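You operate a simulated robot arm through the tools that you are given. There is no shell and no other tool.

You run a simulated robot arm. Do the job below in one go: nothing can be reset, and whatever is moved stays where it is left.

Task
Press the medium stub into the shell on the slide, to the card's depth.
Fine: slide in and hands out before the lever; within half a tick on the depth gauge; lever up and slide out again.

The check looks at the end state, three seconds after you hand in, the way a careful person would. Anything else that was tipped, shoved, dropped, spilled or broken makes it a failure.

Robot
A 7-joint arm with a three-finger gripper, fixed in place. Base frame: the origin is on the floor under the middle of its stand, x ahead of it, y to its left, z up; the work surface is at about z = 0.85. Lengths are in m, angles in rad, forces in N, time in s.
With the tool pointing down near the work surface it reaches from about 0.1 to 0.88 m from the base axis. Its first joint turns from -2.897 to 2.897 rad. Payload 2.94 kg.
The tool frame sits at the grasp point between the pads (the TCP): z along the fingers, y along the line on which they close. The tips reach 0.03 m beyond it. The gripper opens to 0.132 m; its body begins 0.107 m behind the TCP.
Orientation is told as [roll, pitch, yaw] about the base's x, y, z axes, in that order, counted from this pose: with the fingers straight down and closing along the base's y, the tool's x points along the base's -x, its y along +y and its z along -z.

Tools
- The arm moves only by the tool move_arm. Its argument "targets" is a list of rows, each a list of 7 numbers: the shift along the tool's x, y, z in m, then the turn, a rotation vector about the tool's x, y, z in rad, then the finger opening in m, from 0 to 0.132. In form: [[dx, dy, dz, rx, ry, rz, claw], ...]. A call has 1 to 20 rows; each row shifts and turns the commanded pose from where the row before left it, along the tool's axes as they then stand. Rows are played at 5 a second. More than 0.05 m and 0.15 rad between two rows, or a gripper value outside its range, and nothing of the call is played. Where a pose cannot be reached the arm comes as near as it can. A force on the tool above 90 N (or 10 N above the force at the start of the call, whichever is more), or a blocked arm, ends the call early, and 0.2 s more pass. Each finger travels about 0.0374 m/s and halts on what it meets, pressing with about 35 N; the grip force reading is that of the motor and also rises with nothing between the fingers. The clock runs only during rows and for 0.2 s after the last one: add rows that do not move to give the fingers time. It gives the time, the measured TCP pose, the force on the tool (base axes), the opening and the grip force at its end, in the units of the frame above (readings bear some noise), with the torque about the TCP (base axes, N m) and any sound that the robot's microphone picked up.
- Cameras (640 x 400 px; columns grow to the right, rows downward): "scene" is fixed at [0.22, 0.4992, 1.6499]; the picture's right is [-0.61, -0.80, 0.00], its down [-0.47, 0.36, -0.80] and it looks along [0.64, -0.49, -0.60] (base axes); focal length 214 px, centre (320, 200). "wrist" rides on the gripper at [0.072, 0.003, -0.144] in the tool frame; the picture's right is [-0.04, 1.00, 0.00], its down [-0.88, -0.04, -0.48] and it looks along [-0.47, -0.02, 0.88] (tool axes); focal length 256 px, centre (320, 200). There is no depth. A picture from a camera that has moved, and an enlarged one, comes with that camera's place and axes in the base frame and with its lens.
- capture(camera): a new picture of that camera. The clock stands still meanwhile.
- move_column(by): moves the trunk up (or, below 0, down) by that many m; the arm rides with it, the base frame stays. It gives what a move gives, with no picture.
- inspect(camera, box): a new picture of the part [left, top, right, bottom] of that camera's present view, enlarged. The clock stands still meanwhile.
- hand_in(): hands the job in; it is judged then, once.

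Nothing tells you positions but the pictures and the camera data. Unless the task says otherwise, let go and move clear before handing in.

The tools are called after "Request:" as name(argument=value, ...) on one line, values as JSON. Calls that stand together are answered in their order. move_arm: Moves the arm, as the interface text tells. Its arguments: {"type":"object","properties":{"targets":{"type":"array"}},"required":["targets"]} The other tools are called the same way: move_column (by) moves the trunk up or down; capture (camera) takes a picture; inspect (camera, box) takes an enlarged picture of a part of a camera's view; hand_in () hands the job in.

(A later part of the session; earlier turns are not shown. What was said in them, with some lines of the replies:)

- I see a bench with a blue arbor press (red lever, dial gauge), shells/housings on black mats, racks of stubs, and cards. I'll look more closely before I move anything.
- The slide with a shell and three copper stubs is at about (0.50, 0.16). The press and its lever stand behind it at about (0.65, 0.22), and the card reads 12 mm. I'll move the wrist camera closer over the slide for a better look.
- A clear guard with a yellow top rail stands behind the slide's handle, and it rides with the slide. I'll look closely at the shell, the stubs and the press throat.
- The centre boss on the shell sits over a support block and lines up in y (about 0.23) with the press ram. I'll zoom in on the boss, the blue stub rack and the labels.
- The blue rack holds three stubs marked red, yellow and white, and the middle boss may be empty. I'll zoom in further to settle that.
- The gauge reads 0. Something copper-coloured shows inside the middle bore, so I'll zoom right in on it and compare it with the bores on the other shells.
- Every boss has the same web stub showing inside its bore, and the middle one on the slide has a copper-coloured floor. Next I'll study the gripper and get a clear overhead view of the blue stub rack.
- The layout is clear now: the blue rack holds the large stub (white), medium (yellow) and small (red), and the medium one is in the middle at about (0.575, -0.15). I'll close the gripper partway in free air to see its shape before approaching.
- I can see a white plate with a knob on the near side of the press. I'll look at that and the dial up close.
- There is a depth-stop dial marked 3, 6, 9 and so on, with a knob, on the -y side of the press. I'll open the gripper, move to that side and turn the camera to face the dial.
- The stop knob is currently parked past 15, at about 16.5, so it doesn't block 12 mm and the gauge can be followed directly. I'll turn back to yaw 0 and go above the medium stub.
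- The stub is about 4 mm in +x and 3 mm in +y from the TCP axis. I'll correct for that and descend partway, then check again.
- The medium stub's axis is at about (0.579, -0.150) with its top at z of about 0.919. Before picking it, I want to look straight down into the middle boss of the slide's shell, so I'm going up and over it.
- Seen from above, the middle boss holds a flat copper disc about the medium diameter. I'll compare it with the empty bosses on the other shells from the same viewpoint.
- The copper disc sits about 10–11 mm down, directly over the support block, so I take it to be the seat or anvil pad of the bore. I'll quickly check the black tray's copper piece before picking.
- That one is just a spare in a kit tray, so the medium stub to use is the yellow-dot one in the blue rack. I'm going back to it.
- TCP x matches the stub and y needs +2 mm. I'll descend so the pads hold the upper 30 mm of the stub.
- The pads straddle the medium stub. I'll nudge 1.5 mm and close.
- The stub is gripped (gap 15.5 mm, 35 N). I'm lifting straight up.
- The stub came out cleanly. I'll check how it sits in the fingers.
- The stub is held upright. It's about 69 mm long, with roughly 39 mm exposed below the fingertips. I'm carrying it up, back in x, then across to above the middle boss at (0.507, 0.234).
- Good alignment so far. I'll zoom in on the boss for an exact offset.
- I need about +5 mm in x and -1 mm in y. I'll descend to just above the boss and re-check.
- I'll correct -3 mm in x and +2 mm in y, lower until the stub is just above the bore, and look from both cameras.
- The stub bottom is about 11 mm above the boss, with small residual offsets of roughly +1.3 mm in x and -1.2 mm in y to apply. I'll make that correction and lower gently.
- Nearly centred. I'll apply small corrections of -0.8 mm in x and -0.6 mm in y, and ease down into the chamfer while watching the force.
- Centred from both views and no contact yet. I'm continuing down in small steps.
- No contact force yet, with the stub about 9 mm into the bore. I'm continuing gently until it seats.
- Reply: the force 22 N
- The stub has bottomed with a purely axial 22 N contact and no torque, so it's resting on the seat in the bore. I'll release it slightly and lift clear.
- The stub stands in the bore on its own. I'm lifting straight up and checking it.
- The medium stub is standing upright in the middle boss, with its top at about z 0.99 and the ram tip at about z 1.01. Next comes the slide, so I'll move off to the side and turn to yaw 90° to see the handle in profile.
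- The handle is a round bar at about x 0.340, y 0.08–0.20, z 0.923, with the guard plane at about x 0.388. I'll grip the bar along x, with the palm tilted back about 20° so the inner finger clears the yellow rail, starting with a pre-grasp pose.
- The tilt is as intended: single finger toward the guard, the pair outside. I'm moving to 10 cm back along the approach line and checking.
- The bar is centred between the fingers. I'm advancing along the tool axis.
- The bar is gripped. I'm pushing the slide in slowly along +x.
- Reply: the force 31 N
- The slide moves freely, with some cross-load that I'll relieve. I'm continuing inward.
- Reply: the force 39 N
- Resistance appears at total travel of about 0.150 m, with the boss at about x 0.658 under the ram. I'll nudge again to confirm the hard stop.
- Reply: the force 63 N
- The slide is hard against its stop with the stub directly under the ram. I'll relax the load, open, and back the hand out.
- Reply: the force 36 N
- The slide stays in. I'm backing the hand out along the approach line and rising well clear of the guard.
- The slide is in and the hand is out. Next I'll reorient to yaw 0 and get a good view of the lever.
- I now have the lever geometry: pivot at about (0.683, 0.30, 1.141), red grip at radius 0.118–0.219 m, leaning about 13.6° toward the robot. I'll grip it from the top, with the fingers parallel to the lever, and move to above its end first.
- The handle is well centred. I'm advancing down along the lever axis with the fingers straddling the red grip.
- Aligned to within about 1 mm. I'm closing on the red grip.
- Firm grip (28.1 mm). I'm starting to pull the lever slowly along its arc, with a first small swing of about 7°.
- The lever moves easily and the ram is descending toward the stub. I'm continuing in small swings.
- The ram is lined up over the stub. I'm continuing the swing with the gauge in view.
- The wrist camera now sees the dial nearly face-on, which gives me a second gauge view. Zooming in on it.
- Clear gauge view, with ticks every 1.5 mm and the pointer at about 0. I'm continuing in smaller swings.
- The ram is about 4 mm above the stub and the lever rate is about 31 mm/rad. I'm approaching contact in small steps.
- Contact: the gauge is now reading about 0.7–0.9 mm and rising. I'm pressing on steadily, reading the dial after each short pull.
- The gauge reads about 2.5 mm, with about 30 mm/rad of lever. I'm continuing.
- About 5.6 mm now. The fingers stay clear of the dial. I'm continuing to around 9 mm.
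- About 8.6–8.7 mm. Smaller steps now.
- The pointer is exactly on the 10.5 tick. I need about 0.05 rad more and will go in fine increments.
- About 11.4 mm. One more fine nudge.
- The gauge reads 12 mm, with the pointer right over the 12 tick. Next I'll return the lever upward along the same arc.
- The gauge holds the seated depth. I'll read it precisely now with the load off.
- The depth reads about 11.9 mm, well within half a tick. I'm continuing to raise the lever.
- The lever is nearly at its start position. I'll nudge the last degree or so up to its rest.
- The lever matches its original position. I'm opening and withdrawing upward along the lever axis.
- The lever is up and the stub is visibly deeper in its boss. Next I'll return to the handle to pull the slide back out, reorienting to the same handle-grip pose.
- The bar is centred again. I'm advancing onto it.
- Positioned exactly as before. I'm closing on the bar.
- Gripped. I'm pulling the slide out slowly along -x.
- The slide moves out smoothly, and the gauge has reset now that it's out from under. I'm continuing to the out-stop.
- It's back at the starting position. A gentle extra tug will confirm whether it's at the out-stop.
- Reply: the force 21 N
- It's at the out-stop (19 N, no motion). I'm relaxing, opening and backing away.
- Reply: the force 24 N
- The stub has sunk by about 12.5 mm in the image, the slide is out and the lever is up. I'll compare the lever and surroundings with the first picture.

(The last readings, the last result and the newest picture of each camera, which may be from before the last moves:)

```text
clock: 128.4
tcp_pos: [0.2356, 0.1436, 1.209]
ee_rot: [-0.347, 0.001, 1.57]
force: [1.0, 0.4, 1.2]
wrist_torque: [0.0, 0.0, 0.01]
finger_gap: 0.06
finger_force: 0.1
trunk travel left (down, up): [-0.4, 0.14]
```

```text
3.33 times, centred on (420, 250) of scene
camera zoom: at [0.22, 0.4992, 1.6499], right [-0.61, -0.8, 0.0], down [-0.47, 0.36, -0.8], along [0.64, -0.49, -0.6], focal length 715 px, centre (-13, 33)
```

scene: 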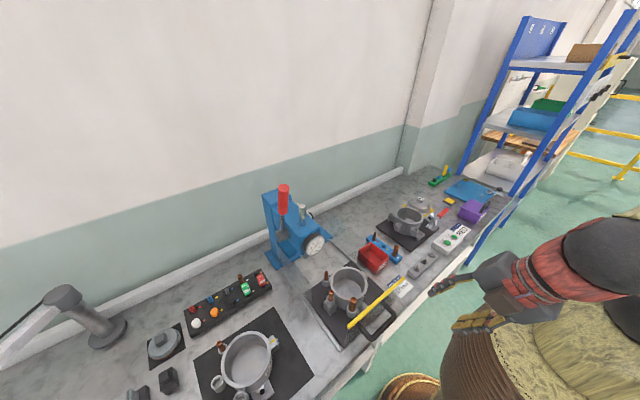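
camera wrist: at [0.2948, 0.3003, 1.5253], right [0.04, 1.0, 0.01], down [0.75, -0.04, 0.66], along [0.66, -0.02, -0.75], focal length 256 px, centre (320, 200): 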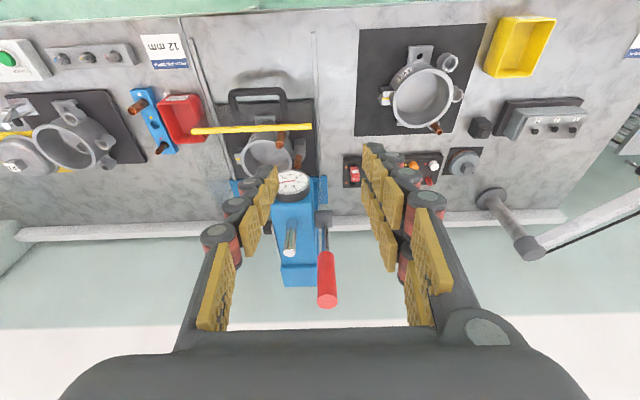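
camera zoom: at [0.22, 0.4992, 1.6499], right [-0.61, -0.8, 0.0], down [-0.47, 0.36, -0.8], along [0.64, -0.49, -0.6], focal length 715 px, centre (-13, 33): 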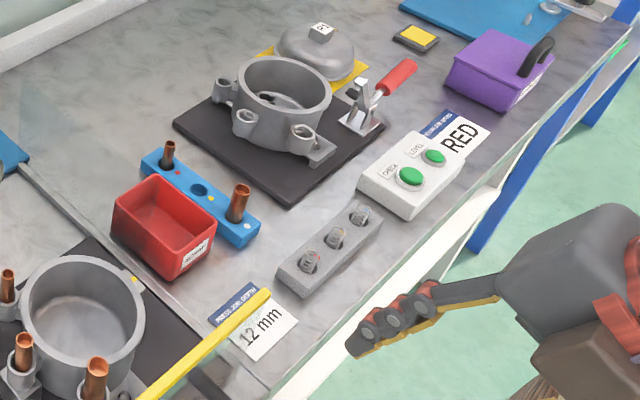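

The lever, press and slide match their starting state, and everything else on the bench is where it was. The medium stub read about 11.9 mm on the depth gauge, and the hand is clear. Handing in now.

Request:
hand_in()

```text
The job is handed in.
```

I pressed the medium stub (yellow dot, from the blue rack) into the middle boss of the shell on the slide. I've handed the job in but don't have the check's result yet.

- **Depth:** the gauge read about 11.9 mm with the load off, against 12 mm on the card. Half a tick is 0.75 mm.
- **Order:** the slide was in against its stop and the hand was out of the handle before I touched the lever.
- **End state:** the lever is back up where it started, the slide is out against its stop, and the hand is clear. In the last pictures everything else on the bench was where it had been.
- **Bore:** before I started, a copper-coloured disc was already showing about 10–11 mm down the middle bore. I took it to be the seat and set the stub on it, and the stub then pressed in without trouble.
- **Depth-stop knob:** I left it alone. It was set past 15, so I went by the gauge.
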